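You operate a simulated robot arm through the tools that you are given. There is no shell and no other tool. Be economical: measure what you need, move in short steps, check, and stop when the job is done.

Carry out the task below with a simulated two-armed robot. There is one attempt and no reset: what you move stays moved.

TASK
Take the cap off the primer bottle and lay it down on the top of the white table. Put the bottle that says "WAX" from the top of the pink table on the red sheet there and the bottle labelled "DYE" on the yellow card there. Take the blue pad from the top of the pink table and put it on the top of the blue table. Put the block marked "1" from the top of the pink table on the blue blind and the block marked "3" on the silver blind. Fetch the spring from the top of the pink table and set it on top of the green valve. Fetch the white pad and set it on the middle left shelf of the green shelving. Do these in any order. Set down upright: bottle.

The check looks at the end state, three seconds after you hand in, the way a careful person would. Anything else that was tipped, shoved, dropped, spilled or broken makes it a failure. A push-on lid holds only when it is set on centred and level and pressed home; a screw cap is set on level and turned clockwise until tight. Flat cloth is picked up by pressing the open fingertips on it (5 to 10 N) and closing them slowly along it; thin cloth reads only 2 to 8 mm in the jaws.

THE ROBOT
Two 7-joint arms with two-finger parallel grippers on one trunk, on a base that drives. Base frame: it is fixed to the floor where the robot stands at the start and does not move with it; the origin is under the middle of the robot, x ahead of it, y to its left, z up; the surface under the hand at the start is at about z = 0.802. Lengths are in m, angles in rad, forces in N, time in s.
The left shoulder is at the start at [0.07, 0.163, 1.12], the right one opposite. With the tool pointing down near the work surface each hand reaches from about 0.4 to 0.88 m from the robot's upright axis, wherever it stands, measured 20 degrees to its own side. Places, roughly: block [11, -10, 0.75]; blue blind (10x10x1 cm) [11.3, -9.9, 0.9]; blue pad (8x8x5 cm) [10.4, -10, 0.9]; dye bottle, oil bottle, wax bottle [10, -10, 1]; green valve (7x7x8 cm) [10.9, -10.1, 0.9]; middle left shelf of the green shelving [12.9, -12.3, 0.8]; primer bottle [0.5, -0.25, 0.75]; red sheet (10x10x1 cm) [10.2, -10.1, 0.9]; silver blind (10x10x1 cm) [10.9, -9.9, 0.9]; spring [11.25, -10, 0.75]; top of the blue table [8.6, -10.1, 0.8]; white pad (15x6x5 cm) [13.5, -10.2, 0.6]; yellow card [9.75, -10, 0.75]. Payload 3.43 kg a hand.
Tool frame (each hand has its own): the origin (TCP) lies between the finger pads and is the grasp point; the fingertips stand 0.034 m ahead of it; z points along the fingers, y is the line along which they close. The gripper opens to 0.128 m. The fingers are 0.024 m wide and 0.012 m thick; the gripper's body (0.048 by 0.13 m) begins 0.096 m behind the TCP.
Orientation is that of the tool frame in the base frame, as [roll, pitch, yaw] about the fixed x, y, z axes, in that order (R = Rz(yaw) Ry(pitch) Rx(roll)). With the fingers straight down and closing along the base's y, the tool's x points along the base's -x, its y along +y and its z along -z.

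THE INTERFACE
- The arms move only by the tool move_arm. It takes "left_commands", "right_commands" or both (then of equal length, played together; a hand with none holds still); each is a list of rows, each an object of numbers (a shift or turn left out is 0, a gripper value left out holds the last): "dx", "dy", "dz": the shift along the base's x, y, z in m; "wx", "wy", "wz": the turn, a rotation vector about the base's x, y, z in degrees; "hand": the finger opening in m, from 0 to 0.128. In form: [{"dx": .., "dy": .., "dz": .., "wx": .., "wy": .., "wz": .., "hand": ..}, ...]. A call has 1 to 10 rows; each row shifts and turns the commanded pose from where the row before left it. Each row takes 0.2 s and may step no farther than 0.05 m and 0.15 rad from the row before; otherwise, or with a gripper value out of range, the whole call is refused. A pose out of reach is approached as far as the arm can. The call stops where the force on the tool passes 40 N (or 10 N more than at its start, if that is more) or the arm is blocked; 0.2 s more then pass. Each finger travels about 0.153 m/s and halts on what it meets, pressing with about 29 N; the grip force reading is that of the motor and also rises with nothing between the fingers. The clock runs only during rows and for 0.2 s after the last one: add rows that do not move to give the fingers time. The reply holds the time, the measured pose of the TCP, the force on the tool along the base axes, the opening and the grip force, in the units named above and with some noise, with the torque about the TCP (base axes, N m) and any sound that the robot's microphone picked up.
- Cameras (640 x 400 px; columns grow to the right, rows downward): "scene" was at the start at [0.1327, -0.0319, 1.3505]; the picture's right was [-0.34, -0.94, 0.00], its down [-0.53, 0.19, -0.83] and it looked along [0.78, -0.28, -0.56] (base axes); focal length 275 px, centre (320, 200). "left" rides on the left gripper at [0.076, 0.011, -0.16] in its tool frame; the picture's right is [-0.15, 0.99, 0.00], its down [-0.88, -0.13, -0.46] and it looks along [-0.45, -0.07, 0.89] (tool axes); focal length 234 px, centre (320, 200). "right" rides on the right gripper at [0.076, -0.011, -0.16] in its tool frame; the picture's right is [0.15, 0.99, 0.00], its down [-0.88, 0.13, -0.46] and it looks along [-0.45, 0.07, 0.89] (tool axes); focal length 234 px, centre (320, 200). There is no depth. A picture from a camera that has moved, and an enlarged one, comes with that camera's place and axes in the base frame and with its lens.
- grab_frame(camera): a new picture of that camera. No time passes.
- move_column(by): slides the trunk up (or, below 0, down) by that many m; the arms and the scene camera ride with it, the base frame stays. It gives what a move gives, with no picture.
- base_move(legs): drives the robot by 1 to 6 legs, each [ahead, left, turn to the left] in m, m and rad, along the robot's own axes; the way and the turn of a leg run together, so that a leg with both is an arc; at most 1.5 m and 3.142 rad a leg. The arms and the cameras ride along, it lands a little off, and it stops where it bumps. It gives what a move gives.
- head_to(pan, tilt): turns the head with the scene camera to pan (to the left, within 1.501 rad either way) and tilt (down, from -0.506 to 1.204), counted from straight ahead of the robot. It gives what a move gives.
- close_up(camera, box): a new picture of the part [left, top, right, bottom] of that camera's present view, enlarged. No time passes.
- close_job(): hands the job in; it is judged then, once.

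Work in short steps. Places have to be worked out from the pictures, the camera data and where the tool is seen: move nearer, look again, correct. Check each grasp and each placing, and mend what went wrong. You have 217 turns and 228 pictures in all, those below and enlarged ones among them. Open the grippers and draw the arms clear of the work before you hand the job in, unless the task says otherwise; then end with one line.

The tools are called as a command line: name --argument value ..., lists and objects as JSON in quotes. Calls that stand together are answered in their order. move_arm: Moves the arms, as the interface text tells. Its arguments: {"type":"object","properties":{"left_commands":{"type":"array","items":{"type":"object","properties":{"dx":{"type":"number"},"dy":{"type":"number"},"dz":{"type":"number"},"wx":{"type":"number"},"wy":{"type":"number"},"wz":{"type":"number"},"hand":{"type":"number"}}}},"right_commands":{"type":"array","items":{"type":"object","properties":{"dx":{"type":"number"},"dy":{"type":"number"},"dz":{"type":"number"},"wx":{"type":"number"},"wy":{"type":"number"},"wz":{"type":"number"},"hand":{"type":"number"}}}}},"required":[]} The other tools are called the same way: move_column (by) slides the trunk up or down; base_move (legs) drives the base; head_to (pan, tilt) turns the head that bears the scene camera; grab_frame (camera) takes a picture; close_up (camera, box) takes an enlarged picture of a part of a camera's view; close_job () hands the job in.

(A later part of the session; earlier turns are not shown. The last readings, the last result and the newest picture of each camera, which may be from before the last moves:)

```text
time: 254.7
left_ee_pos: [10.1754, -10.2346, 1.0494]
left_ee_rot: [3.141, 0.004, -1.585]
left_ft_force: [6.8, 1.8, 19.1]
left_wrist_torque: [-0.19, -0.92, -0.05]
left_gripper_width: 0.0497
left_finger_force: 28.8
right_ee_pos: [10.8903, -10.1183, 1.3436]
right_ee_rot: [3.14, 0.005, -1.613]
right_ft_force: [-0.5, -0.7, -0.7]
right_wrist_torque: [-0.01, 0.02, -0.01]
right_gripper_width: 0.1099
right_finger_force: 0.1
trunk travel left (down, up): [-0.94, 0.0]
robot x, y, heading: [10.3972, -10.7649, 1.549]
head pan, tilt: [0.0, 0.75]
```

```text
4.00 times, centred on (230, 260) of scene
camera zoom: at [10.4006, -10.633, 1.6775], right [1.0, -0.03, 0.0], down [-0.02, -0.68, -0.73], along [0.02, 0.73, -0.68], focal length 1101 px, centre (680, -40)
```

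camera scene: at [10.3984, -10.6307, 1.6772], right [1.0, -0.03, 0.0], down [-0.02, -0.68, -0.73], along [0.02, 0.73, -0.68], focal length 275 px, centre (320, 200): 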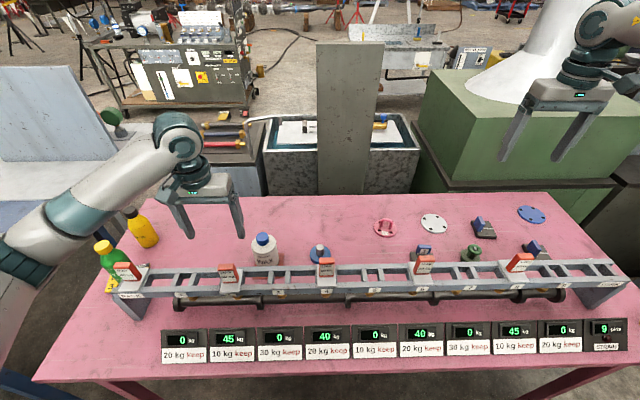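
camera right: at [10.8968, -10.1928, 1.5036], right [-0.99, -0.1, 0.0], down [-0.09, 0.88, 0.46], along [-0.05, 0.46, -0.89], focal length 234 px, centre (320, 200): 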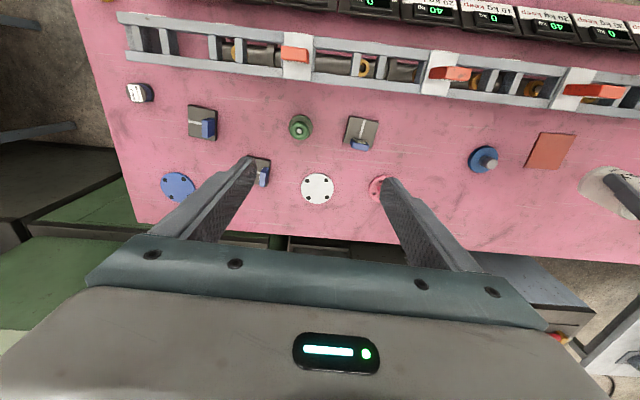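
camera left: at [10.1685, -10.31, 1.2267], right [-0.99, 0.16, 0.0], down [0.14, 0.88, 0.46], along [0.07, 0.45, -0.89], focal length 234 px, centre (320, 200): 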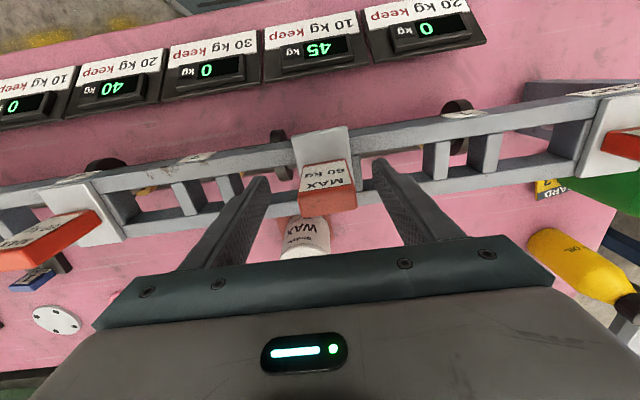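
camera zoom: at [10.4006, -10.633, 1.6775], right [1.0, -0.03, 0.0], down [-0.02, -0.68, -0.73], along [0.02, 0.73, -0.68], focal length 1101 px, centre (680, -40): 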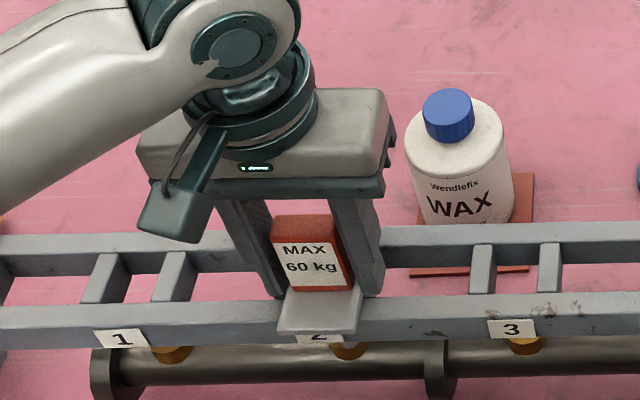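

It's held at 0.050. The tips touch the plate, so I lift 2 mm and shift +14 mm in y.

move_arm --left_commands '[{"dz": 0.002}, {"dy": 0.005}, {"dy": 0.005}, {"dy": 0.005}, {}]'

close_up --camera "scene" --box '[150, 210, 310, 310]'

```text
time: 255.9
left_ee_pos: [10.1737, -10.2188, 1.0492]
left_ee_rot: [3.138, 0.001, -1.581]
left_ft_force: [-4.8, -3.9, 8.5]
left_wrist_torque: [-0.24, -0.16, -0.09]
left_gripper_width: 0.0498
left_finger_force: 29.0
right_ee_pos: [10.8871, -10.1176, 1.3442]
right_ee_rot: [-3.141, 0.002, -1.615]
right_ft_force: [0.6, -0.8, -0.3]
right_wrist_torque: [0.01, 0.04, 0.02]
right_gripper_width: 0.1102
right_finger_force: 0.3
trunk travel left (down, up): [-0.94, 0.0]
robot x, y, heading: [10.3934, -10.7628, 1.548]
head pan, tilt: [0.0, 0.75]
```

```text
4.00 times, centred on (230, 260) of scene
camera zoom: at [10.3972, -10.6321, 1.6773], right [1.0, -0.03, 0.0], down [-0.02, -0.68, -0.73], along [0.02, 0.73, -0.68], focal length 1101 px, centre (680, -40)
```

zoom: 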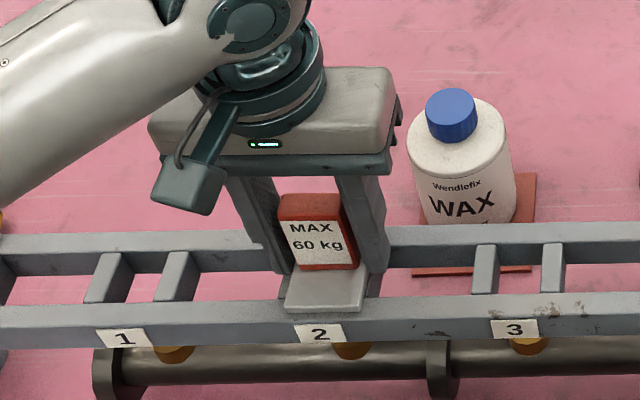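

The yoke is back in line with label 2. I release and rise.

move_arm --left_commands '[{"hand": 0.06}, {"hand": 0.09}, {}, {"dz": 0.045}, {"dz": 0.045}, {"dz": 0.045}, {"dz": 0.03}]'

close_up --camera "scene" --box '[150, 210, 390, 360]'

grab_frame --camera "left"

```text
time: 257.5
left_ee_pos: [10.1753, -10.218, 1.2177]
left_ee_rot: [3.139, 0.0, -1.583]
left_ft_force: [0.1, 0.7, 0.2]
left_wrist_torque: [0.04, 0.0, -0.01]
left_gripper_width: 0.0898
left_finger_force: 0.0
right_ee_pos: [10.8872, -10.1186, 1.3429]
right_ee_rot: [3.141, 0.004, -1.616]
right_ft_force: [0.4, -0.1, -0.3]
right_wrist_torque: [0.05, 0.03, 0.01]
right_gripper_width: 0.1101
right_finger_force: 0.0
trunk travel left (down, up): [-0.94, 0.0]
robot x, y, heading: [10.3937, -10.7646, 1.548]
head pan, tilt: [0.0, 0.75]
```

```text
2.67 times, centred on (270, 285) of scene
camera zoom: at [10.3986, -10.6316, 1.6772], right [1.0, -0.03, 0.0], down [-0.02, -0.68, -0.73], along [0.02, 0.73, -0.68], focal length 734 px, centre (453, -27)
```

zoom: 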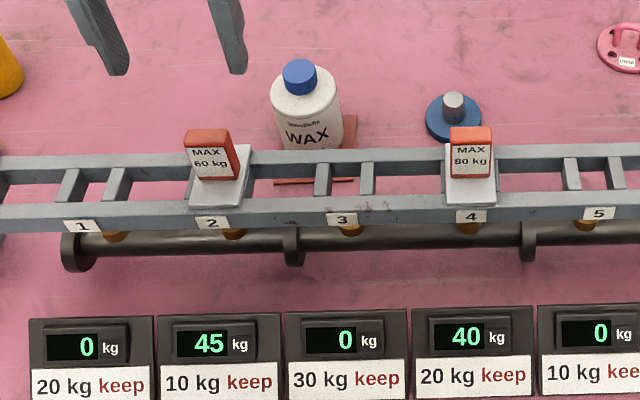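

```text
107 pictures are left
camera left: at [10.1641, -10.2944, 1.3781], right [-0.99, 0.16, 0.0], down [0.14, 0.88, 0.46], along [0.07, 0.45, -0.89], focal length 234 px, centre (320, 200)
```

left: 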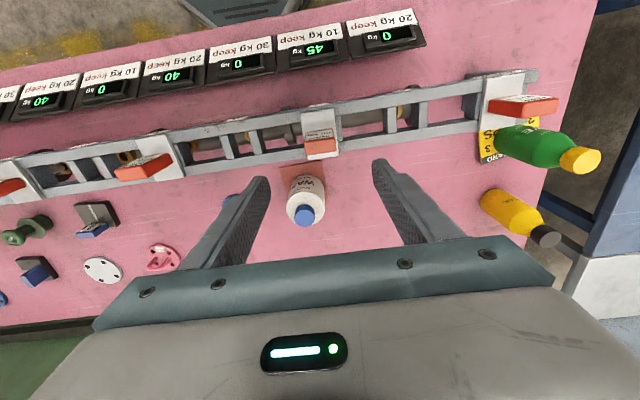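

The yoke is restored. Next is the blue pad: its knob is at (10.410,-10.043). I move the left hand above it.

move_arm --left_commands '[{"dx": 0.039, "dy": 0.029, "hand": 0.07}, {"dx": 0.039, "dy": 0.029}, {"dx": 0.039, "dy": 0.029}, {"dx": 0.039, "dy": 0.029}, {"dx": 0.039, "dy": 0.029}, {"dx": 0.04, "dy": 0.029}, {"dz": -0.045}, {"dz": -0.045}, {"dz": -0.045}, {}]'

grab_frame --camera "left"

grab_frame --camera "scene"

```text
time: 259.7
left_ee_pos: [10.4097, -10.0461, 1.0786]
left_ee_rot: [3.139, 0.003, -1.58]
left_ft_force: [0.0, -0.7, 0.3]
left_wrist_torque: [0.03, 0.01, 0.01]
left_gripper_width: 0.07
left_finger_force: 0.0
right_ee_pos: [10.8886, -10.1176, 1.344]
right_ee_rot: [-3.14, 0.003, -1.615]
right_ft_force: [0.8, 0.1, -0.8]
right_wrist_torque: [-0.02, 0.01, 0.03]
right_gripper_width: 0.1098
right_finger_force: 0.0
trunk travel left (down, up): [-0.94, 0.0]
robot x, y, heading: [10.3977, -10.7612, 1.538]
head pan, tilt: [0.0, 0.75]
```

```text
106 pictures are left
camera left: at [10.3995, -10.1216, 1.2386], right [-0.99, 0.16, 0.0], down [0.14, 0.88, 0.46], along [0.07, 0.45, -0.89], focal length 234 px, centre (320, 200)
```

left: 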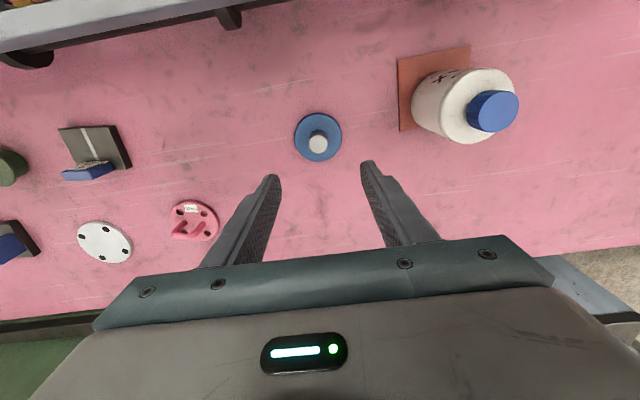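

```text
105 pictures are left
camera scene: at [10.3979, -10.6313, 1.6773], right [1.0, -0.03, 0.0], down [-0.02, -0.68, -0.73], along [0.02, 0.73, -0.68], focal length 275 px, centre (320, 200)
```

scene: 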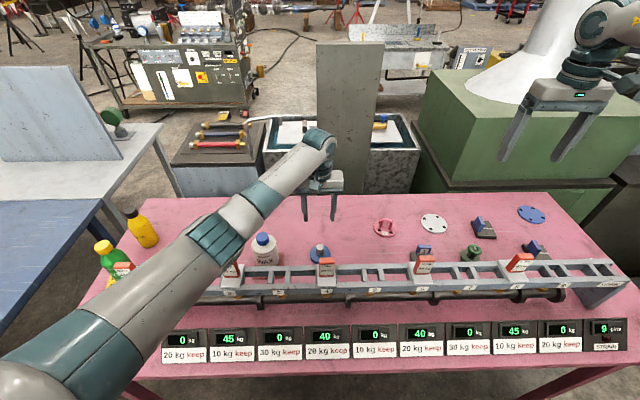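

Trim +4/+3 mm and go down in stages, watching for forearm contact with the yoke.

move_arm --left_commands '[{"dx": 0.004, "dy": 0.003}, {"dz": -0.04}, {"dz": -0.04}, {"dz": -0.04}, {"dz": -0.02}, {}]'

close_up --camera "scene" --box '[130, 190, 370, 340]'

```text
time: 261.1
left_ee_pos: [10.4141, -10.0404, 0.9412]
left_ee_rot: [3.14, 0.0, -1.581]
left_ft_force: [0.0, 1.0, 0.0]
left_wrist_torque: [0.01, -0.02, 0.01]
left_gripper_width: 0.07
left_finger_force: 0.1
right_ee_pos: [10.8882, -10.118, 1.3433]
right_ee_rot: [3.14, 0.003, -1.617]
right_ft_force: [-0.5, 0.9, 0.0]
right_wrist_torque: [-0.01, -0.02, 0.04]
right_gripper_width: 0.1102
right_finger_force: 0.0
trunk travel left (down, up): [-0.94, 0.0]
robot x, y, heading: [10.3928, -10.7644, 1.544]
head pan, tilt: [0.0, 0.75]
```

```text
2.67 times, centred on (250, 265) of scene
camera zoom: at [10.3979, -10.6312, 1.6772], right [1.0, -0.03, 0.0], down [-0.02, -0.68, -0.73], along [0.02, 0.73, -0.68], focal length 734 px, centre (507, 27)
```

zoom: 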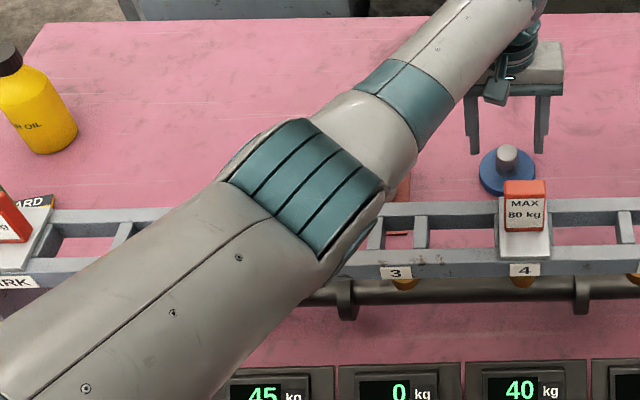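

Tracking is fine, but the elbow hangs barely above the yoke and WAX. I'll use the right arm instead, whose elbow falls over a gap, so I raise the left arm and shift the base left 0.25.

move_arm --left_commands '[{"dz": 0.045}, {"dz": 0.045}, {"dz": 0.045}, {"dz": 0.045}, {"dz": 0.045}, {"dz": 0.045}, {"dy": -0.045, "dx": -0.02}, {"dy": -0.045, "dx": -0.02}, {"dy": -0.045, "dx": -0.02}]'

base_move --legs '[[0.03, 0.26, 0.02]]'

grab_frame --camera "right"

grab_frame --camera "scene"

```text
time: 263.1
left_ee_pos: [10.3545, -10.1781, 1.2053]
left_ee_rot: [3.14, 0.0, -1.582]
left_ft_force: [-0.5, -0.8, 1.0]
left_wrist_torque: [0.02, -0.02, -0.01]
left_gripper_width: 0.0698
left_finger_force: 0.0
right_ee_pos: [10.8866, -10.1186, 1.3438]
right_ee_rot: [-3.141, 0.004, -1.616]
right_ft_force: [0.6, 0.5, 0.5]
right_wrist_torque: [-0.02, -0.02, 0.01]
right_gripper_width: 0.1101
right_finger_force: 0.0
trunk travel left (down, up): [-0.94, 0.0]
robot x, y, heading: [10.395, -10.761, 1.543]
head pan, tilt: [0.0, 0.75]
```

```text
time: 265.0
left_ee_pos: [10.0918, -10.1436, 1.2058]
left_ee_rot: [3.137, -0.001, -1.565]
left_ft_force: [0.0, 0.5, -0.3]
left_wrist_torque: [-0.02, 0.03, -0.02]
left_gripper_width: 0.07
left_finger_force: 0.1
right_ee_pos: [10.6252, -10.0752, 1.3423]
right_ee_rot: [3.141, 0.003, -1.597]
right_ft_force: [0.2, 0.3, -1.0]
right_wrist_torque: [0.02, 0.04, 0.01]
right_gripper_width: 0.11
right_finger_force: 0.0
trunk travel left (down, up): [-0.94, 0.0]
robot x, y, heading: [10.1399, -10.7272, 1.56]
head pan, tilt: [0.0, 0.75]
```

```text
103 pictures are left
camera right: at [10.6348, -10.1502, 1.5026], right [-0.99, -0.12, 0.0], down [-0.11, 0.88, 0.46], along [-0.06, 0.45, -0.89], focal length 234 px, centre (320, 200)
```

right: 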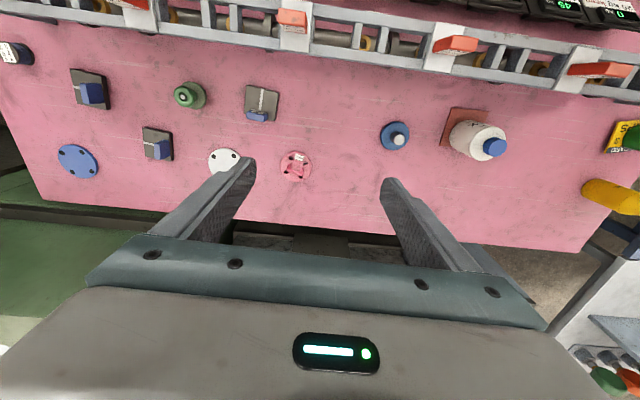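

```text
102 pictures are left
camera scene: at [10.1447, -10.5975, 1.6772], right [1.0, -0.01, 0.0], down [-0.01, -0.68, -0.73], along [0.0, 0.73, -0.68], focal length 275 px, centre (320, 200)
```

scene: 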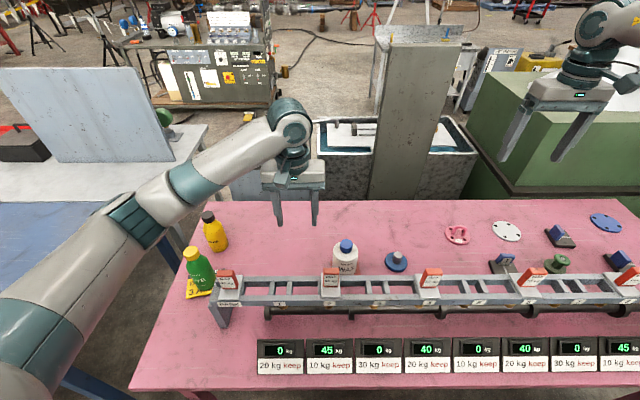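

I move the right hand over the pad, opening to 0.07.

move_arm --right_commands '[{"dx": -0.035, "dy": 0.0055, "dz": -0.033, "hand": 0.07}, {"dx": -0.035, "dy": 0.0055, "dz": -0.033}, {"dx": -0.035, "dy": 0.0055, "dz": -0.033}, {"dx": -0.035, "dy": 0.0055, "dz": -0.033}, {"dx": -0.035, "dy": 0.0055, "dz": -0.033}, {"dx": -0.034, "dy": 0.0055, "dz": -0.033}, {}]'

grab_frame --camera "right"

grab_frame --camera "scene"

```text
time: 266.6
left_ee_pos: [10.0885, -10.1429, 1.2056]
left_ee_rot: [3.139, -0.001, -1.562]
left_ft_force: [0.9, -0.1, -0.3]
left_wrist_torque: [0.04, -0.01, 0.0]
left_gripper_width: 0.0696
left_finger_force: 0.1
right_ee_pos: [10.4348, -10.0758, 1.1726]
right_ee_rot: [-3.141, 0.005, -1.599]
right_ft_force: [-0.3, 0.0, -0.2]
right_wrist_torque: [0.02, -0.02, -0.02]
right_gripper_width: 0.07
right_finger_force: 0.0
right hand out of reach, approached as far as the arm can: row 5, 6
trunk travel left (down, up): [-0.94, 0.0]
robot x, y, heading: [10.1384, -10.7297, 1.567]
head pan, tilt: [0.0, 0.75]
```

```text
101 pictures are left
camera right: at [10.4451, -10.151, 1.3325], right [-0.99, -0.12, 0.0], down [-0.11, 0.88, 0.46], along [-0.06, 0.46, -0.89], focal length 234 px, centre (320, 200)
```

right: 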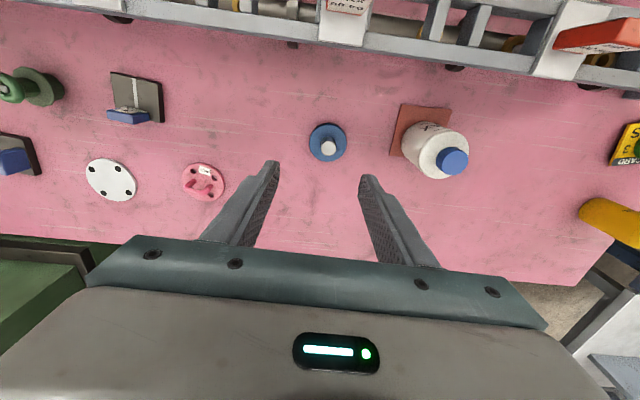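

```text
100 pictures are left
camera scene: at [10.1405, -10.5973, 1.6772], right [1.0, -0.01, 0.0], down [0.0, -0.68, -0.73], along [0.0, 0.73, -0.68], focal length 275 px, centre (320, 200)
```

scene: 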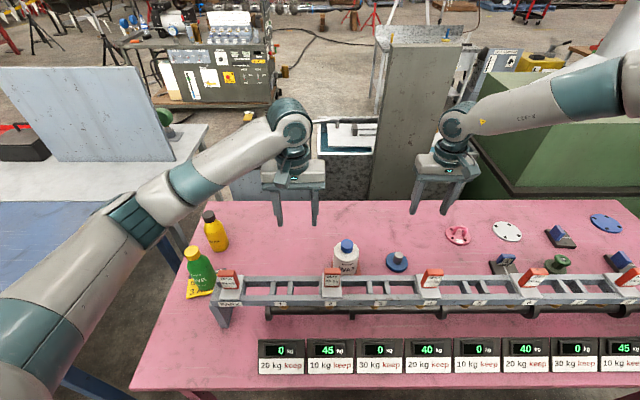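

The right arm's elbow stays high, but it's just out of reach. I shift the base 0.1 further left and 0.03 ahead.

base_move --legs '[[0.03, 0.1, 0]]'

move_arm --right_commands '[{"dx": 0.03}, {"dx": 0.03}, {}]'

grab_frame --camera "right"

```text
time: 267.8
left_ee_pos: [9.9985, -10.1143, 1.2062]
left_ee_rot: [3.137, 0.002, -1.567]
left_ft_force: [0.6, -0.6, 0.6]
left_wrist_torque: [0.02, 0.08, 0.03]
left_gripper_width: 0.0696
left_finger_force: 0.0
right_ee_pos: [10.3444, -10.048, 1.172]
right_ee_rot: [3.138, 0.005, -1.601]
right_ft_force: [0.6, 0.6, 0.5]
right_wrist_torque: [0.0, 0.07, 0.02]
right_gripper_width: 0.0699
right_finger_force: 0.1
trunk travel left (down, up): [-0.94, 0.0]
robot x, y, heading: [10.0429, -10.696, 1.559]
head pan, tilt: [0.0, 0.75]
```

```text
time: 268.6
left_ee_pos: [9.9931, -10.1112, 1.2051]
left_ee_rot: [-3.141, 0.001, -1.568]
left_ft_force: [-0.4, 1.1, 0.4]
left_wrist_torque: [0.0, -0.05, 0.02]
left_gripper_width: 0.07
left_finger_force: 0.0
right_ee_pos: [10.3989, -10.0476, 1.1736]
right_ee_rot: [-3.139, 0.004, -1.601]
right_ft_force: [-0.6, -0.4, -1.4]
right_wrist_torque: [-0.01, -0.02, 0.01]
right_gripper_width: 0.0699
right_finger_force: 0.1
trunk travel left (down, up): [-0.94, 0.0]
robot x, y, heading: [10.0438, -10.696, 1.561]
head pan, tilt: [0.0, 0.75]
```

```text
99 pictures are left
camera right: at [10.4071, -10.1223, 1.3349], right [-0.99, -0.12, 0.0], down [-0.1, 0.88, 0.46], along [-0.05, 0.46, -0.89], focal length 234 px, centre (320, 200)
```

right: 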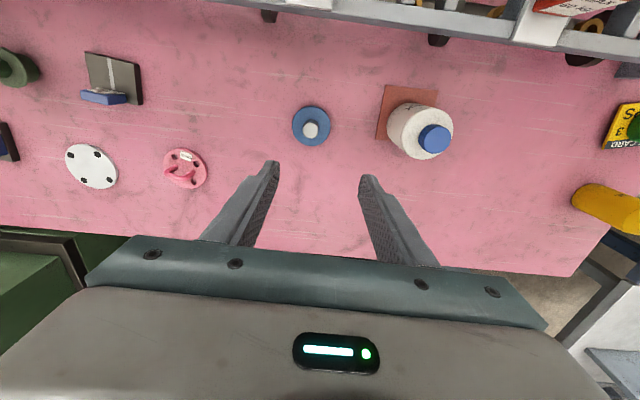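

Trim (+16, +8 mm) and descend to z≈0.95 first.

move_arm --right_commands '[{"dx": 0.016, "dy": 0.008}, {"dz": -0.045}, {"dz": -0.045}, {"dz": -0.045}, {"dz": -0.045}, {"dz": -0.04}, {}]'

grab_frame --camera "right"

close_up --camera "scene" --box '[320, 130, 640, 330]'

```text
time: 270.1
left_ee_pos: [9.9945, -10.1133, 1.2059]
left_ee_rot: [3.139, 0.001, -1.567]
left_ft_force: [0.4, -0.6, -0.1]
left_wrist_torque: [-0.01, 0.02, 0.0]
left_gripper_width: 0.0699
left_finger_force: 0.1
right_ee_pos: [10.4437, -10.1151, 1.0583]
right_ee_rot: [3.141, 0.005, -1.601]
right_ft_force: [-0.4, 0.8, -0.6]
right_wrist_torque: [0.02, 0.01, 0.02]
right_gripper_width: 0.07
right_finger_force: 0.1
right hand out of reach, approached as far as the arm can: row 3, 4, 5, 6
trunk travel left (down, up): [-0.94, 0.0]
robot x, y, heading: [10.0457, -10.6934, 1.559]
head pan, tilt: [0.0, 0.75]
```

```text
98 pictures are left
camera right: at [10.4557, -10.1902, 1.2177], right [-0.99, -0.12, 0.0], down [-0.1, 0.88, 0.46], along [-0.05, 0.46, -0.89], focal length 234 px, centre (320, 200)
```

right: 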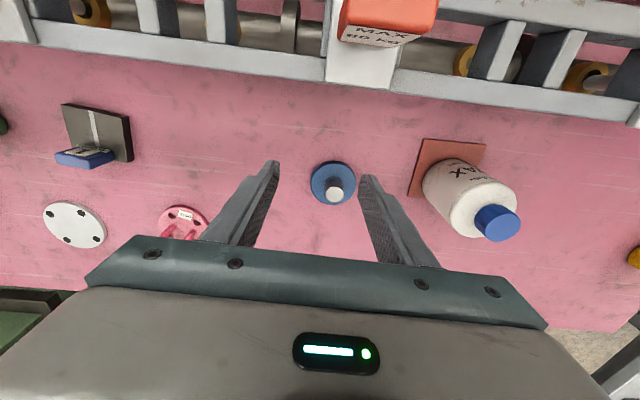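

```text
2.00 times, centred on (480, 230) of scene
camera zoom: at [10.0445, -10.5673, 1.6773], right [1.0, -0.01, 0.0], down [-0.01, -0.68, -0.73], along [0.01, 0.73, -0.68], focal length 551 px, centre (0, 140)
```

zoom: 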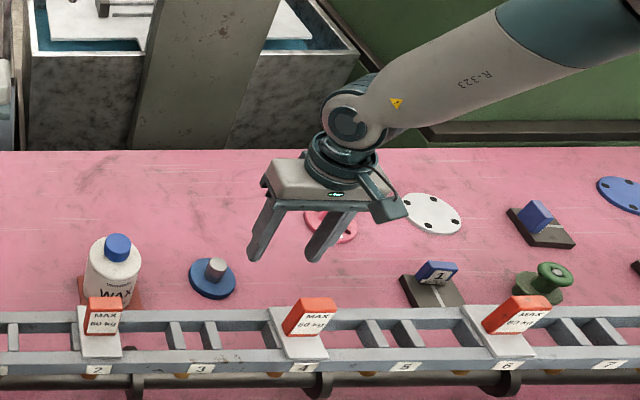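

At this column height the right arm can't reach down. Its elbow is high, so I'll lower the column, first raising and retracting both hands to stay clear.

move_arm --left_commands '[{"dz": 0.045}, {"dz": 0.045}, {"dz": 0.045}, {"dz": 0.045}, {"dz": 0.03, "dy": -0.035}, {"dy": -0.045}, {"dy": -0.045}, {"dy": -0.045}, {"dy": -0.03}]' --right_commands '[{"dz": 0.045}, {"dz": 0.045}, {"dz": 0.045}, {"dz": 0.045}, {"dz": 0.045}, {"dz": 0.02}, {"dx": 0.03}, {}, {}]'

move_column --by -0.25

grab_frame --camera "scene"

grab_frame --camera "right"

```text
time: 272.1
left_ee_pos: [9.9957, -10.3144, 1.4142]
left_ee_rot: [3.14, 0.003, -1.567]
left_ft_force: [0.3, -0.5, -0.1]
left_wrist_torque: [0.0, 0.02, 0.0]
left_gripper_width: 0.07
left_finger_force: 0.0
right_ee_pos: [10.4776, -10.1145, 1.3022]
right_ee_rot: [3.141, 0.006, -1.603]
right_ft_force: [0.3, -1.0, 0.5]
right_wrist_torque: [-0.01, -0.04, 0.0]
right_gripper_width: 0.0697
right_finger_force: 0.0
trunk travel left (down, up): [-0.94, 0.0]
robot x, y, heading: [10.0441, -10.6974, 1.558]
head pan, tilt: [0.0, 0.75]
```

```text
time: 274.7
left_ee_pos: [9.9962, -10.3129, 1.1649]
left_ee_rot: [3.139, 0.0, -1.567]
left_ft_force: [0.4, -0.2, -0.1]
left_wrist_torque: [0.03, -0.01, 0.03]
left_gripper_width: 0.07
left_finger_force: 0.0
right_ee_pos: [10.4792, -10.1135, 1.0507]
right_ee_rot: [3.141, 0.002, -1.601]
right_ft_force: [-0.5, 0.4, 0.8]
right_wrist_torque: [-0.07, -0.02, 0.02]
right_gripper_width: 0.0699
right_finger_force: 0.0
trunk travel left (down, up): [-0.69, 0.25]
robot x, y, heading: [10.0436, -10.7004, 1.56]
head pan, tilt: [0.0, 0.75]
```

```text
96 pictures are left
camera scene: at [10.0439, -10.5669, 1.4273], right [1.0, -0.01, 0.0], down [-0.01, -0.68, -0.73], along [0.01, 0.73, -0.68], focal length 275 px, centre (320, 200)
```

scene: 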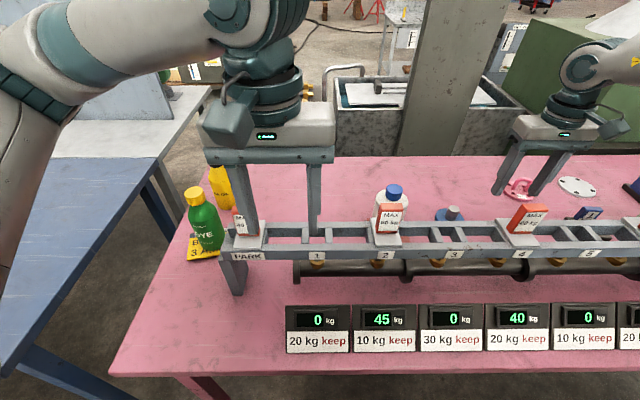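

```text
95 pictures are left
camera right: at [10.4888, -10.1888, 1.2112], right [-0.99, -0.12, 0.0], down [-0.1, 0.88, 0.46], along [-0.05, 0.46, -0.89], focal length 234 px, centre (320, 200)
```

right: 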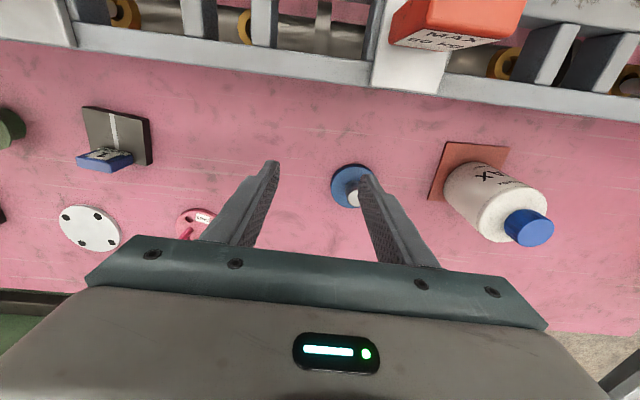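

I move the right hand over the knob at this lower column.

move_arm --right_commands '[{"dx": -0.021, "dy": 0.024}, {"dx": -0.021, "dy": 0.024}, {"dx": -0.022, "dy": 0.024}, {"dz": -0.03}, {}]'

grab_frame --camera "right"

```text
time: 275.9
left_ee_pos: [9.997, -10.312, 1.1643]
left_ee_rot: [3.138, 0.002, -1.567]
left_ft_force: [-0.3, -0.3, 0.3]
left_wrist_torque: [0.01, -0.03, 0.0]
left_gripper_width: 0.07
left_finger_force: 0.0
right_ee_pos: [10.4131, -10.0392, 1.0198]
right_ee_rot: [3.14, 0.004, -1.6]
right_ft_force: [-0.5, -0.1, -0.1]
right_wrist_torque: [0.01, -0.03, -0.02]
right_gripper_width: 0.0697
right_finger_force: 0.1
trunk travel left (down, up): [-0.69, 0.25]
robot x, y, heading: [10.0414, -10.6973, 1.566]
head pan, tilt: [0.0, 0.75]
```

```text
94 pictures are left
camera right: at [10.4226, -10.1149, 1.1803], right [-0.99, -0.12, 0.0], down [-0.1, 0.88, 0.46], along [-0.05, 0.46, -0.89], focal length 234 px, centre (320, 200)
```

right: 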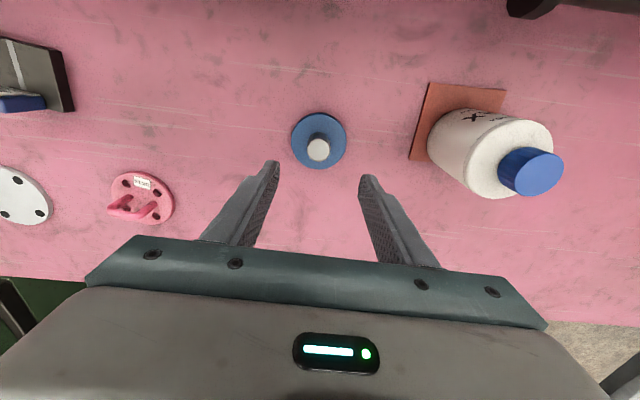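

Well aligned. I lower to the knob and grip.

move_arm --right_commands '[{"dx": 0.003}, {"dz": -0.04}, {"dz": -0.04}, {"dz": -0.025}, {}]'

move_arm --right_commands '[{"dz": -0.008}, {"hand": 0.05}, {"hand": 0.035}, {"hand": 0.02}, {"hand": 0.01}, {}]'

grab_frame --camera "right"

```text
time: 277.1
left_ee_pos: [9.9963, -10.3117, 1.1649]
left_ee_rot: [3.14, 0.001, -1.568]
left_ft_force: [0.6, -0.5, -0.2]
left_wrist_torque: [-0.01, 0.02, -0.01]
left_gripper_width: 0.0698
left_finger_force: 0.1
right_ee_pos: [10.4147, -10.0429, 0.9142]
right_ee_rot: [3.141, 0.004, -1.601]
right_ft_force: [-0.2, -0.1, 0.3]
right_wrist_torque: [0.01, 0.04, -0.01]
right_gripper_width: 0.0701
right_finger_force: 0.0
trunk travel left (down, up): [-0.69, 0.25]
robot x, y, heading: [10.042, -10.6959, 1.556]
head pan, tilt: [0.0, 0.75]
```

```text
time: 278.5
left_ee_pos: [9.9967, -10.3139, 1.1643]
left_ee_rot: [3.138, -0.001, -1.566]
left_ft_force: [-0.3, 0.0, -0.7]
left_wrist_torque: [0.01, -0.01, -0.05]
left_gripper_width: 0.07
left_finger_force: 0.0
right_ee_pos: [10.4155, -10.0417, 0.9076]
right_ee_rot: [-3.141, 0.005, -1.599]
right_ft_force: [-0.3, -0.1, 2.8]
right_wrist_torque: [0.12, 0.11, 0.03]
right_gripper_width: 0.0292
right_finger_force: 28.9
trunk travel left (down, up): [-0.69, 0.25]
robot x, y, heading: [10.0438, -10.6971, 1.559]
head pan, tilt: [0.0, 0.75]
```

```text
93 pictures are left
camera right: at [10.4259, -10.1165, 1.0678], right [-0.99, -0.12, 0.0], down [-0.1, 0.88, 0.46], along [-0.05, 0.46, -0.89], focal length 234 px, centre (320, 200)
```

right: 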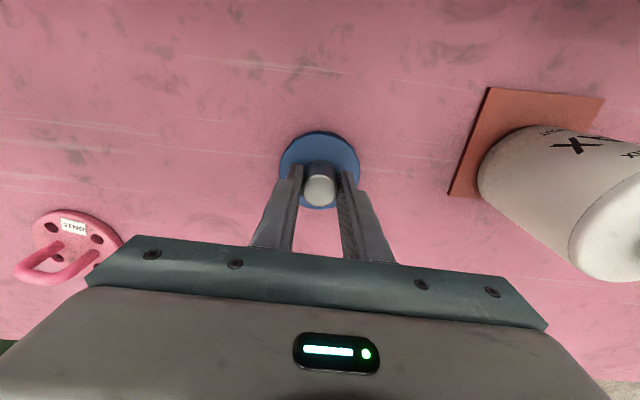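

The pad is gripped. I lift it high, then back the robot away from the table.

move_arm --right_commands '[{"dz": 0.04}, {"dz": 0.045}, {"dz": 0.045}, {"dz": 0.045}, {"dz": 0.045}, {"dz": 0.045}, {"dz": 0.04}]' --left_commands '[{"dz": 0.04}, {"dz": 0.045}, {"dz": 0.045}, {}, {}, {}, {}]'

base_move --legs '[[-0.3, 0, 0]]'

grab_frame --camera "right"

```text
time: 280.1
left_ee_pos: [9.9938, -10.3109, 1.2912]
left_ee_rot: [3.141, 0.001, -1.566]
left_ft_force: [-0.7, 0.1, -1.2]
left_wrist_torque: [-0.01, -0.01, 0.0]
left_gripper_width: 0.0699
left_finger_force: 0.0
right_ee_pos: [10.416, -10.0472, 1.2113]
right_ee_rot: [3.141, 0.002, -1.601]
right_ft_force: [0.0, -0.3, -1.4]
right_wrist_torque: [0.0, 0.02, 0.0]
right_gripper_width: 0.029
right_finger_force: 28.8
trunk travel left (down, up): [-0.69, 0.25]
robot x, y, heading: [10.039, -10.6979, 1.561]
head pan, tilt: [0.0, 0.75]
```

```text
time: 282.2
left_ee_pos: [9.99, -10.6118, 1.2911]
left_ee_rot: [3.139, -0.001, -1.562]
left_ft_force: [-0.3, 0.1, -1.0]
left_wrist_torque: [-0.02, -0.01, -0.01]
left_gripper_width: 0.07
left_finger_force: 0.0
right_ee_pos: [10.41, -10.3451, 1.2081]
right_ee_rot: [3.139, 0.001, -1.595]
right_ft_force: [0.0, 0.4, -2.4]
right_wrist_torque: [0.0, 0.0, -0.01]
right_gripper_width: 0.029
right_finger_force: 28.6
trunk travel left (down, up): [-0.69, 0.25]
robot x, y, heading: [10.0389, -11.0018, 1.564]
head pan, tilt: [0.0, 0.75]
```

```text
92 pictures are left
camera right: at [10.4209, -10.4196, 1.3697], right [-0.99, -0.12, 0.0], down [-0.11, 0.88, 0.46], along [-0.06, 0.45, -0.89], focal length 234 px, centre (320, 200)
```

right: 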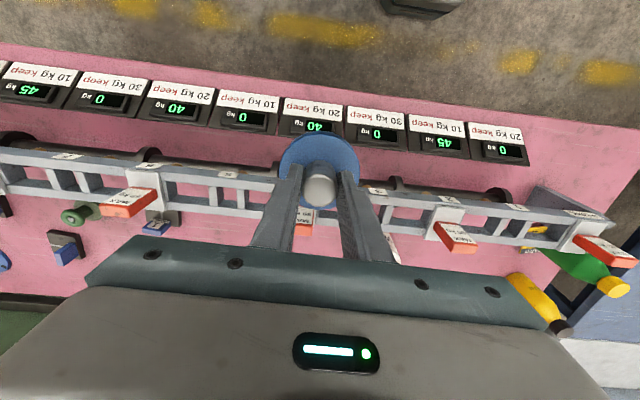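

The pad is secure. I strafe left toward the blue table and look at its top.

base_move --legs '[[0, 1.3, 0]]'

head_to --pan 0.2 --tilt 0.55

grab_frame --camera "scene"

```text
time: 288.7
left_ee_pos: [8.693, -10.611, 1.291]
left_ee_rot: [3.14, 0.001, -1.558]
left_ft_force: [0.0, -0.3, -0.2]
left_wrist_torque: [-0.03, -0.02, -0.01]
left_gripper_width: 0.0701
left_finger_force: 0.0
right_ee_pos: [9.1111, -10.3427, 1.2088]
right_ee_rot: [3.139, 0.003, -1.589]
right_ft_force: [-0.5, 0.6, -2.5]
right_wrist_torque: [-0.02, 0.01, -0.01]
right_gripper_width: 0.0289
right_finger_force: 28.8
trunk travel left (down, up): [-0.69, 0.25]
robot x, y, heading: [8.748, -11.0028, 1.573]
head pan, tilt: [0.0, 0.75]
```

```text
time: 289.4
left_ee_pos: [8.6923, -10.6121, 1.2917]
left_ee_rot: [3.141, -0.001, -1.557]
left_ft_force: [0.2, -0.3, 0.6]
left_wrist_torque: [-0.01, -0.03, -0.02]
left_gripper_width: 0.07
left_finger_force: 0.0
right_ee_pos: [9.1102, -10.3419, 1.2094]
right_ee_rot: [-3.141, 0.003, -1.591]
right_ft_force: [-0.1, 0.2, -2.4]
right_wrist_torque: [-0.01, 0.02, 0.02]
right_gripper_width: 0.0288
right_finger_force: 28.8
trunk travel left (down, up): [-0.69, 0.25]
robot x, y, heading: [8.7454, -11.0025, 1.577]
head pan, tilt: [0.201, 0.55]
```

```text
91 pictures are left
camera scene: at [8.7264, -10.8621, 1.4445], right [0.98, 0.2, 0.0], down [0.1, -0.51, -0.85], along [-0.17, 0.83, -0.52], focal length 275 px, centre (320, 200)
```

scene: 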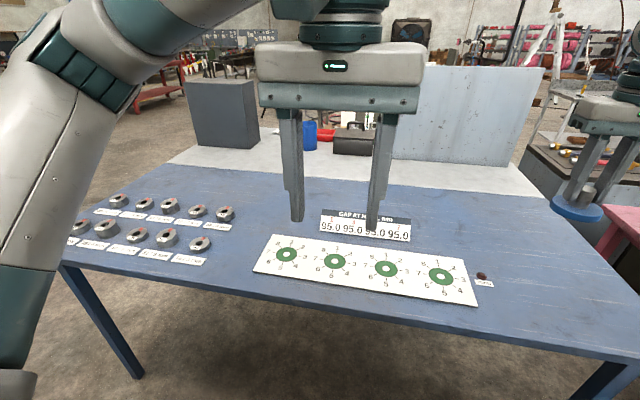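

The right part of the blue table is free around (9.11..9.15, -10.04). Driving forward 0.3 puts the pad directly over it.

base_move --legs '[[0.3, 0, 0]]'

grab_frame --camera "right"

```text
time: 291.5
left_ee_pos: [8.6895, -10.3086, 1.2922]
left_ee_rot: [3.139, 0.003, -1.552]
left_ft_force: [0.4, -1.4, -0.9]
left_wrist_torque: [-0.04, 0.01, 0.0]
left_gripper_width: 0.0698
left_finger_force: 0.1
right_ee_pos: [9.107, -10.0378, 1.2112]
right_ee_rot: [3.141, 0.004, -1.588]
right_ft_force: [0.2, 0.5, -3.1]
right_wrist_torque: [-0.01, 0.02, 0.0]
right_gripper_width: 0.029
right_finger_force: 29.2
trunk travel left (down, up): [-0.69, 0.25]
robot x, y, heading: [8.7468, -10.6974, 1.577]
head pan, tilt: [0.201, 0.55]
```

```text
90 pictures are left
camera right: at [9.1183, -10.1135, 1.3711], right [-0.99, -0.13, 0.0], down [-0.12, 0.88, 0.46], along [-0.06, 0.46, -0.89], focal length 234 px, centre (320, 200)
```

right: 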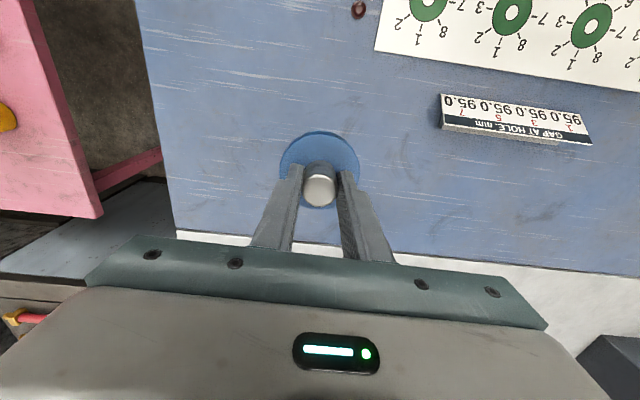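

A clear spot below. I lower it to 0.95, then slowly to contact.

move_arm --right_commands '[{"dz": -0.045}, {"dz": -0.045}, {"dz": -0.045}, {"dz": -0.045}, {"dz": -0.045}, {"dz": -0.03}, {}]'

move_arm --right_commands '[{"dz": -0.01}, {"dz": -0.01}, {"dz": -0.008}, {"dz": -0.006}, {"dz": -0.004}, {}]'

```text
time: 293.1
left_ee_pos: [8.6891, -10.309, 1.2916]
left_ee_rot: [3.141, -0.001, -1.553]
left_ft_force: [-0.3, 0.6, 0.3]
left_wrist_torque: [0.02, 0.01, 0.0]
left_gripper_width: 0.0701
left_finger_force: 0.0
right_ee_pos: [9.1104, -10.0382, 0.9581]
right_ee_rot: [3.14, 0.004, -1.587]
right_ft_force: [0.0, 0.2, -1.8]
right_wrist_torque: [0.0, 0.02, -0.01]
right_gripper_width: 0.0291
right_finger_force: 29.4
trunk travel left (down, up): [-0.69, 0.25]
robot x, y, heading: [8.7435, -10.6992, 1.573]
head pan, tilt: [0.201, 0.55]
```

```text
time: 294.5
left_ee_pos: [8.6893, -10.3095, 1.2917]
left_ee_rot: [3.141, 0.0, -1.551]
left_ft_force: [0.4, 0.8, -0.3]
left_wrist_torque: [0.0, 0.0, 0.0]
left_gripper_width: 0.0701
left_finger_force: 0.0
right_ee_pos: [9.1079, -10.0368, 0.9179]
right_ee_rot: [3.141, 0.003, -1.586]
right_ft_force: [-0.4, -0.5, -2.9]
right_wrist_torque: [0.0, 0.0, -0.02]
right_gripper_width: 0.0292
right_finger_force: 28.9
trunk travel left (down, up): [-0.69, 0.25]
robot x, y, heading: [8.7466, -10.6947, 1.575]
head pan, tilt: [0.201, 0.55]
```

move_arm --right_commands '[{"dz": -0.005}, {"dz": -0.005}, {"dz": -0.004}, {}]'

```text
time: 295.5
left_ee_pos: [8.6885, -10.3102, 1.2929]
left_ee_rot: [3.14, 0.004, -1.553]
left_ft_force: [0.0, -0.5, -0.4]
left_wrist_torque: [0.01, 0.01, 0.04]
left_gripper_width: 0.0698
left_finger_force: 0.1
right_ee_pos: [9.1072, -10.0361, 0.9062]
right_ee_rot: [3.14, 0.012, -1.587]
right_ft_force: [8.3, 3.5, 28.7]
right_wrist_torque: [0.1, -0.2, -0.02]
right_gripper_width: 0.0289
right_finger_force: 28.8
trunk travel left (down, up): [-0.69, 0.25]
robot x, y, heading: [8.7448, -10.694, 1.573]
head pan, tilt: [0.201, 0.55]
```

Contact at 0.906, so the table is at the same height, 0.85. I ease up, release and rise.

move_arm --right_commands '[{"dz": 0.003}, {"hand": 0.05}, {"hand": 0.07}, {}, {"dz": 0.045}, {"dz": 0.045}, {"dz": 0.045}, {"dz": 0.045}, {"dz": 0.045}, {"dz": 0.045}]'

grab_frame --camera "right"

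base_move --legs '[[-0.3, 0, 0], [0, -1.3, 0], [0, -0.4, 0]]'

```text
time: 297.7
left_ee_pos: [8.6886, -10.3096, 1.2917]
left_ee_rot: [3.14, 0.002, -1.55]
left_ft_force: [-0.8, 0.3, 0.4]
left_wrist_torque: [0.0, -0.02, 0.01]
left_gripper_width: 0.0701
left_finger_force: 0.0
right_ee_pos: [9.1058, -10.04, 1.1784]
right_ee_rot: [-3.142, 0.002, -1.584]
right_ft_force: [-0.4, 0.2, 0.1]
right_wrist_torque: [0.02, -0.03, 0.05]
right_gripper_width: 0.0703
right_finger_force: 0.1
trunk travel left (down, up): [-0.69, 0.25]
robot x, y, heading: [8.7445, -10.6955, 1.576]
head pan, tilt: [0.201, 0.55]
```

```text
89 pictures are left
camera right: at [9.1171, -10.1153, 1.3393], right [-0.99, -0.13, 0.0], down [-0.12, 0.88, 0.46], along [-0.06, 0.46, -0.89], focal length 234 px, centre (320, 200)
```

right: 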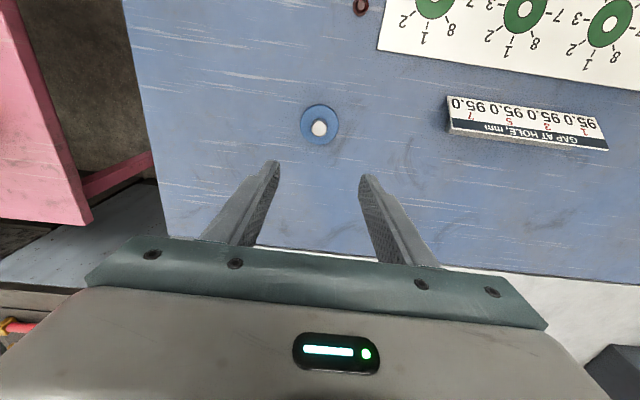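

```text
time: 307.7
left_ee_pos: [10.3332, -10.5787, 1.2929]
left_ee_rot: [3.139, -0.001, -1.533]
left_ft_force: [-0.1, 0.4, 0.2]
left_wrist_torque: [0.02, 0.0, 0.03]
left_gripper_width: 0.0698
left_finger_force: 0.1
right_ee_pos: [10.7464, -10.3014, 1.1787]
right_ee_rot: [3.141, 0.004, -1.566]
right_ft_force: [-0.5, 0.2, -1.5]
right_wrist_torque: [-0.02, -0.04, -0.01]
right_gripper_width: 0.0698
right_finger_force: 0.0
trunk travel left (down, up): [-0.69, 0.25]
robot x, y, heading: [10.3968, -10.967, 1.592]
head pan, tilt: [0.201, 0.55]
```

The pad is on the blue table. Back at the pink table, I drive in to work on block 1 with the right arm.

base_move --legs '[[0.25, -0.06, -0.02]]'

grab_frame --camera "right"

```text
time: 309.6
left_ee_pos: [10.3945, -10.3247, 1.2914]
left_ee_rot: [3.139, -0.002, -1.547]
left_ft_force: [0.2, 1.1, -0.4]
left_wrist_torque: [0.04, 0.03, 0.0]
left_gripper_width: 0.0701
left_finger_force: 0.1
right_ee_pos: [10.8115, -10.0534, 1.1781]
right_ee_rot: [-3.14, 0.005, -1.583]
right_ft_force: [-0.5, -0.2, 1.5]
right_wrist_torque: [0.03, -0.01, 0.01]
right_gripper_width: 0.0702
right_finger_force: 0.1
trunk travel left (down, up): [-0.69, 0.25]
robot x, y, heading: [10.4489, -10.7108, 1.578]
head pan, tilt: [0.201, 0.55]
```

```text
88 pictures are left
camera right: at [10.8219, -10.1287, 1.3391], right [-0.99, -0.14, 0.0], down [-0.12, 0.88, 0.46], along [-0.06, 0.46, -0.89], focal length 234 px, centre (320, 200)
```

right: 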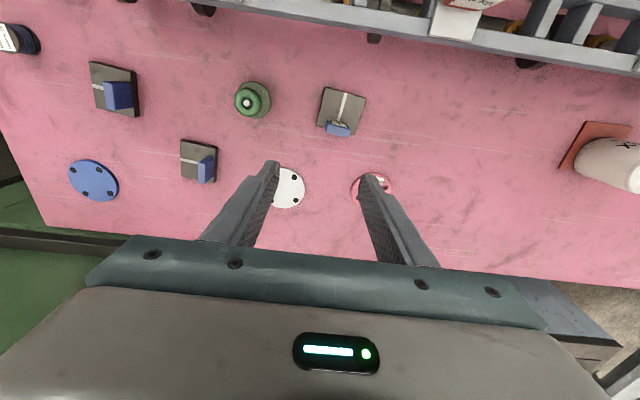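

close_up --camera "right" --box '[60, 50, 380, 220]'

```text
2.00 times, centred on (220, 135) of right
camera zoom: at [10.8219, -10.1287, 1.3391], right [-0.99, -0.14, 0.0], down [-0.12, 0.88, 0.46], along [-0.06, 0.46, -0.89], focal length 468 px, centre (520, 330)
```

zoom: 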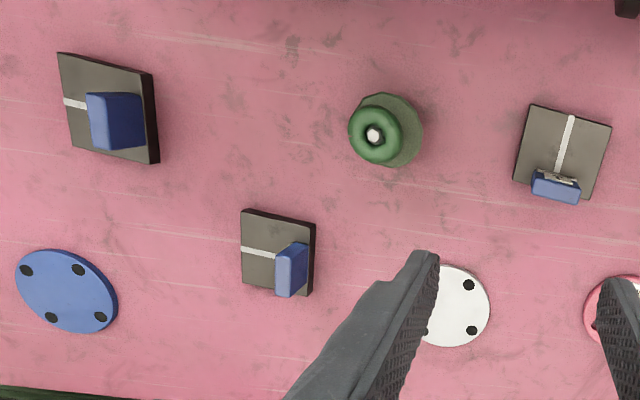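

Block 1's tab top is at (10.778,-10.055, 0.898) with faces toward ±y. I rotate the right hand 90° and centre over it.

move_arm --right_commands '[{"wz": -8.5, "dx": -0.0067, "hand": 0.06}, {"wz": -8.5, "dx": -0.0067}, {"wz": -8.5, "dx": -0.0067}, {"wz": -8.5, "dx": -0.0067}, {"wz": -8.5, "dx": -0.0067}, {"wz": -8.5}, {"wz": -8.5}, {"wz": -8.5}, {"wz": -8.5}, {"wz": -8.5}]'

move_arm --right_commands '[{"wz": -5}, {"dz": -0.045}, {"dz": -0.045}, {"dz": -0.03}, {}]'

grab_frame --camera "right"

```text
time: 311.8
left_ee_pos: [10.3934, -10.3242, 1.2907]
left_ee_rot: [3.14, 0.001, -1.548]
left_ft_force: [-0.6, 0.6, -1.3]
left_wrist_torque: [-0.01, -0.02, -0.02]
left_gripper_width: 0.07
left_finger_force: 0.1
right_ee_pos: [10.7761, -10.0525, 1.1792]
right_ee_rot: [3.14, 0.004, -3.067]
right_ft_force: [-0.3, -0.4, -0.5]
right_wrist_torque: [-0.03, 0.01, 0.0]
right_gripper_width: 0.0602
right_finger_force: 0.0
trunk travel left (down, up): [-0.69, 0.25]
robot x, y, heading: [10.4517, -10.7109, 1.583]
head pan, tilt: [0.201, 0.55]
```

```text
time: 313.0
left_ee_pos: [10.3951, -10.3231, 1.2924]
left_ee_rot: [3.14, 0.001, -1.548]
left_ft_force: [-0.2, -0.1, 0.0]
left_wrist_torque: [-0.01, 0.03, 0.01]
left_gripper_width: 0.07
left_finger_force: 0.0
right_ee_pos: [10.7796, -10.0563, 1.0575]
right_ee_rot: [3.142, 0.005, 3.13]
right_ft_force: [0.5, -0.3, 0.4]
right_wrist_torque: [-0.02, 0.02, 0.0]
right_gripper_width: 0.0601
right_finger_force: 0.1
trunk travel left (down, up): [-0.69, 0.25]
robot x, y, heading: [10.4512, -10.7107, 1.586]
head pan, tilt: [0.201, 0.55]
```

```text
86 pictures are left
camera right: at [10.7039, -10.0661, 1.2181], right [-0.14, 0.99, 0.0], down [0.88, 0.12, 0.46], along [0.46, 0.06, -0.89], focal length 234 px, centre (320, 200)
```

right: 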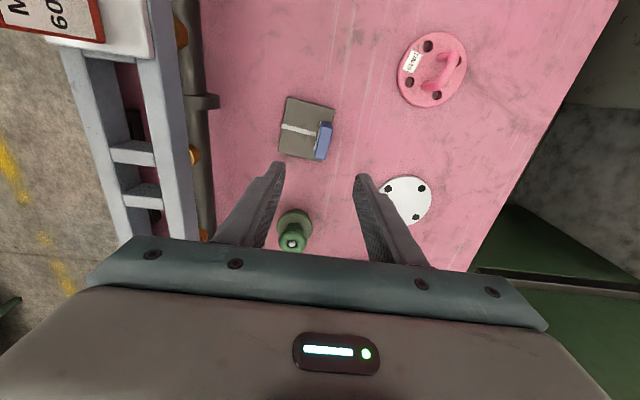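

Aligned to within a few mm. I trim +4 mm in y and descend to 0.903.

move_arm --right_commands '[{"dy": 0.004, "dx": -0.001}, {"dz": -0.045}, {"dz": -0.045}, {"dz": -0.045}, {"dz": -0.012}, {}]'

grab_frame --camera "right"

```text
time: 314.4
left_ee_pos: [10.3956, -10.3237, 1.2918]
left_ee_rot: [3.138, 0.001, -1.549]
left_ft_force: [-0.9, 0.9, -0.2]
left_wrist_torque: [0.01, -0.03, 0.02]
left_gripper_width: 0.0698
left_finger_force: 0.0
right_ee_pos: [10.7744, -10.0479, 0.9134]
right_ee_rot: [3.139, 0.002, 3.131]
right_ft_force: [0.2, 0.0, 0.2]
right_wrist_torque: [-0.01, 0.03, 0.0]
right_gripper_width: 0.06
right_finger_force: 0.1
trunk travel left (down, up): [-0.69, 0.25]
robot x, y, heading: [10.4518, -10.7092, 1.579]
head pan, tilt: [0.201, 0.55]
```

```text
85 pictures are left
camera right: at [10.7, -10.0573, 1.0735], right [-0.14, 0.99, 0.0], down [0.88, 0.12, 0.46], along [0.46, 0.06, -0.89], focal length 234 px, centre (320, 200)
```

right: 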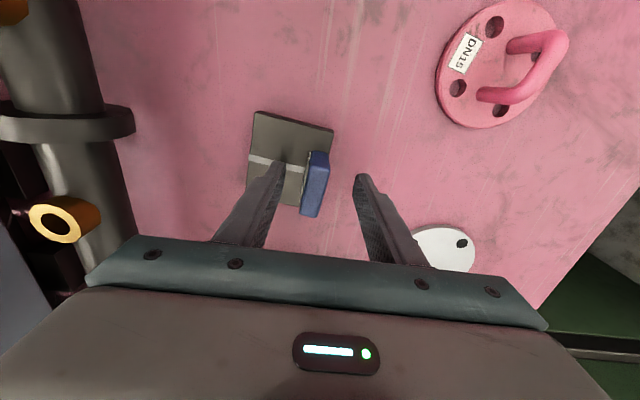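

Good. I lower 6 mm and close slowly.

move_arm --right_commands '[{"dz": -0.006}, {"hand": 0.045}, {"hand": 0.035}, {"hand": 0.025}, {"hand": 0.015}, {"hand": 0.008}, {}, {"dz": 0.015}, {"dz": 0.03}]'

grab_frame --camera "right"

```text
time: 316.4
left_ee_pos: [10.3944, -10.3248, 1.29]
left_ee_rot: [3.14, 0.0, -1.548]
left_ft_force: [0.4, 0.0, -0.3]
left_wrist_torque: [0.01, 0.0, -0.03]
left_gripper_width: 0.07
left_finger_force: 0.1
right_ee_pos: [10.7772, -10.0491, 0.9515]
right_ee_rot: [-3.141, 0.006, 3.133]
right_ft_force: [0.6, 0.7, -4.9]
right_wrist_torque: [0.12, 0.01, -0.01]
right_gripper_width: 0.0158
right_finger_force: 29.2
trunk travel left (down, up): [-0.69, 0.25]
robot x, y, heading: [10.4491, -10.7084, 1.578]
head pan, tilt: [0.201, 0.55]
```

```text
84 pictures are left
camera right: at [10.7012, -10.0599, 1.1113], right [-0.14, 0.99, 0.0], down [0.88, 0.12, 0.46], along [0.46, 0.06, -0.89], focal length 234 px, centre (320, 200)
```

right: 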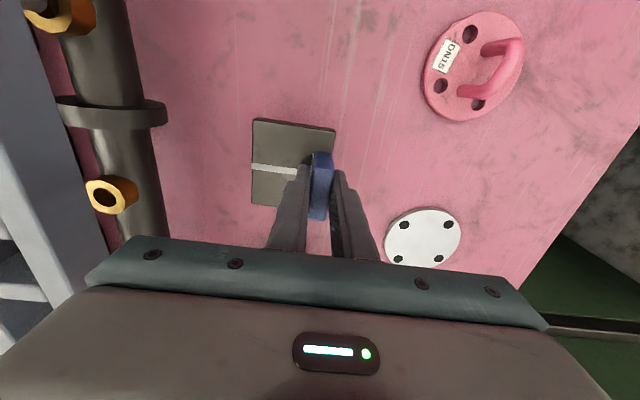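

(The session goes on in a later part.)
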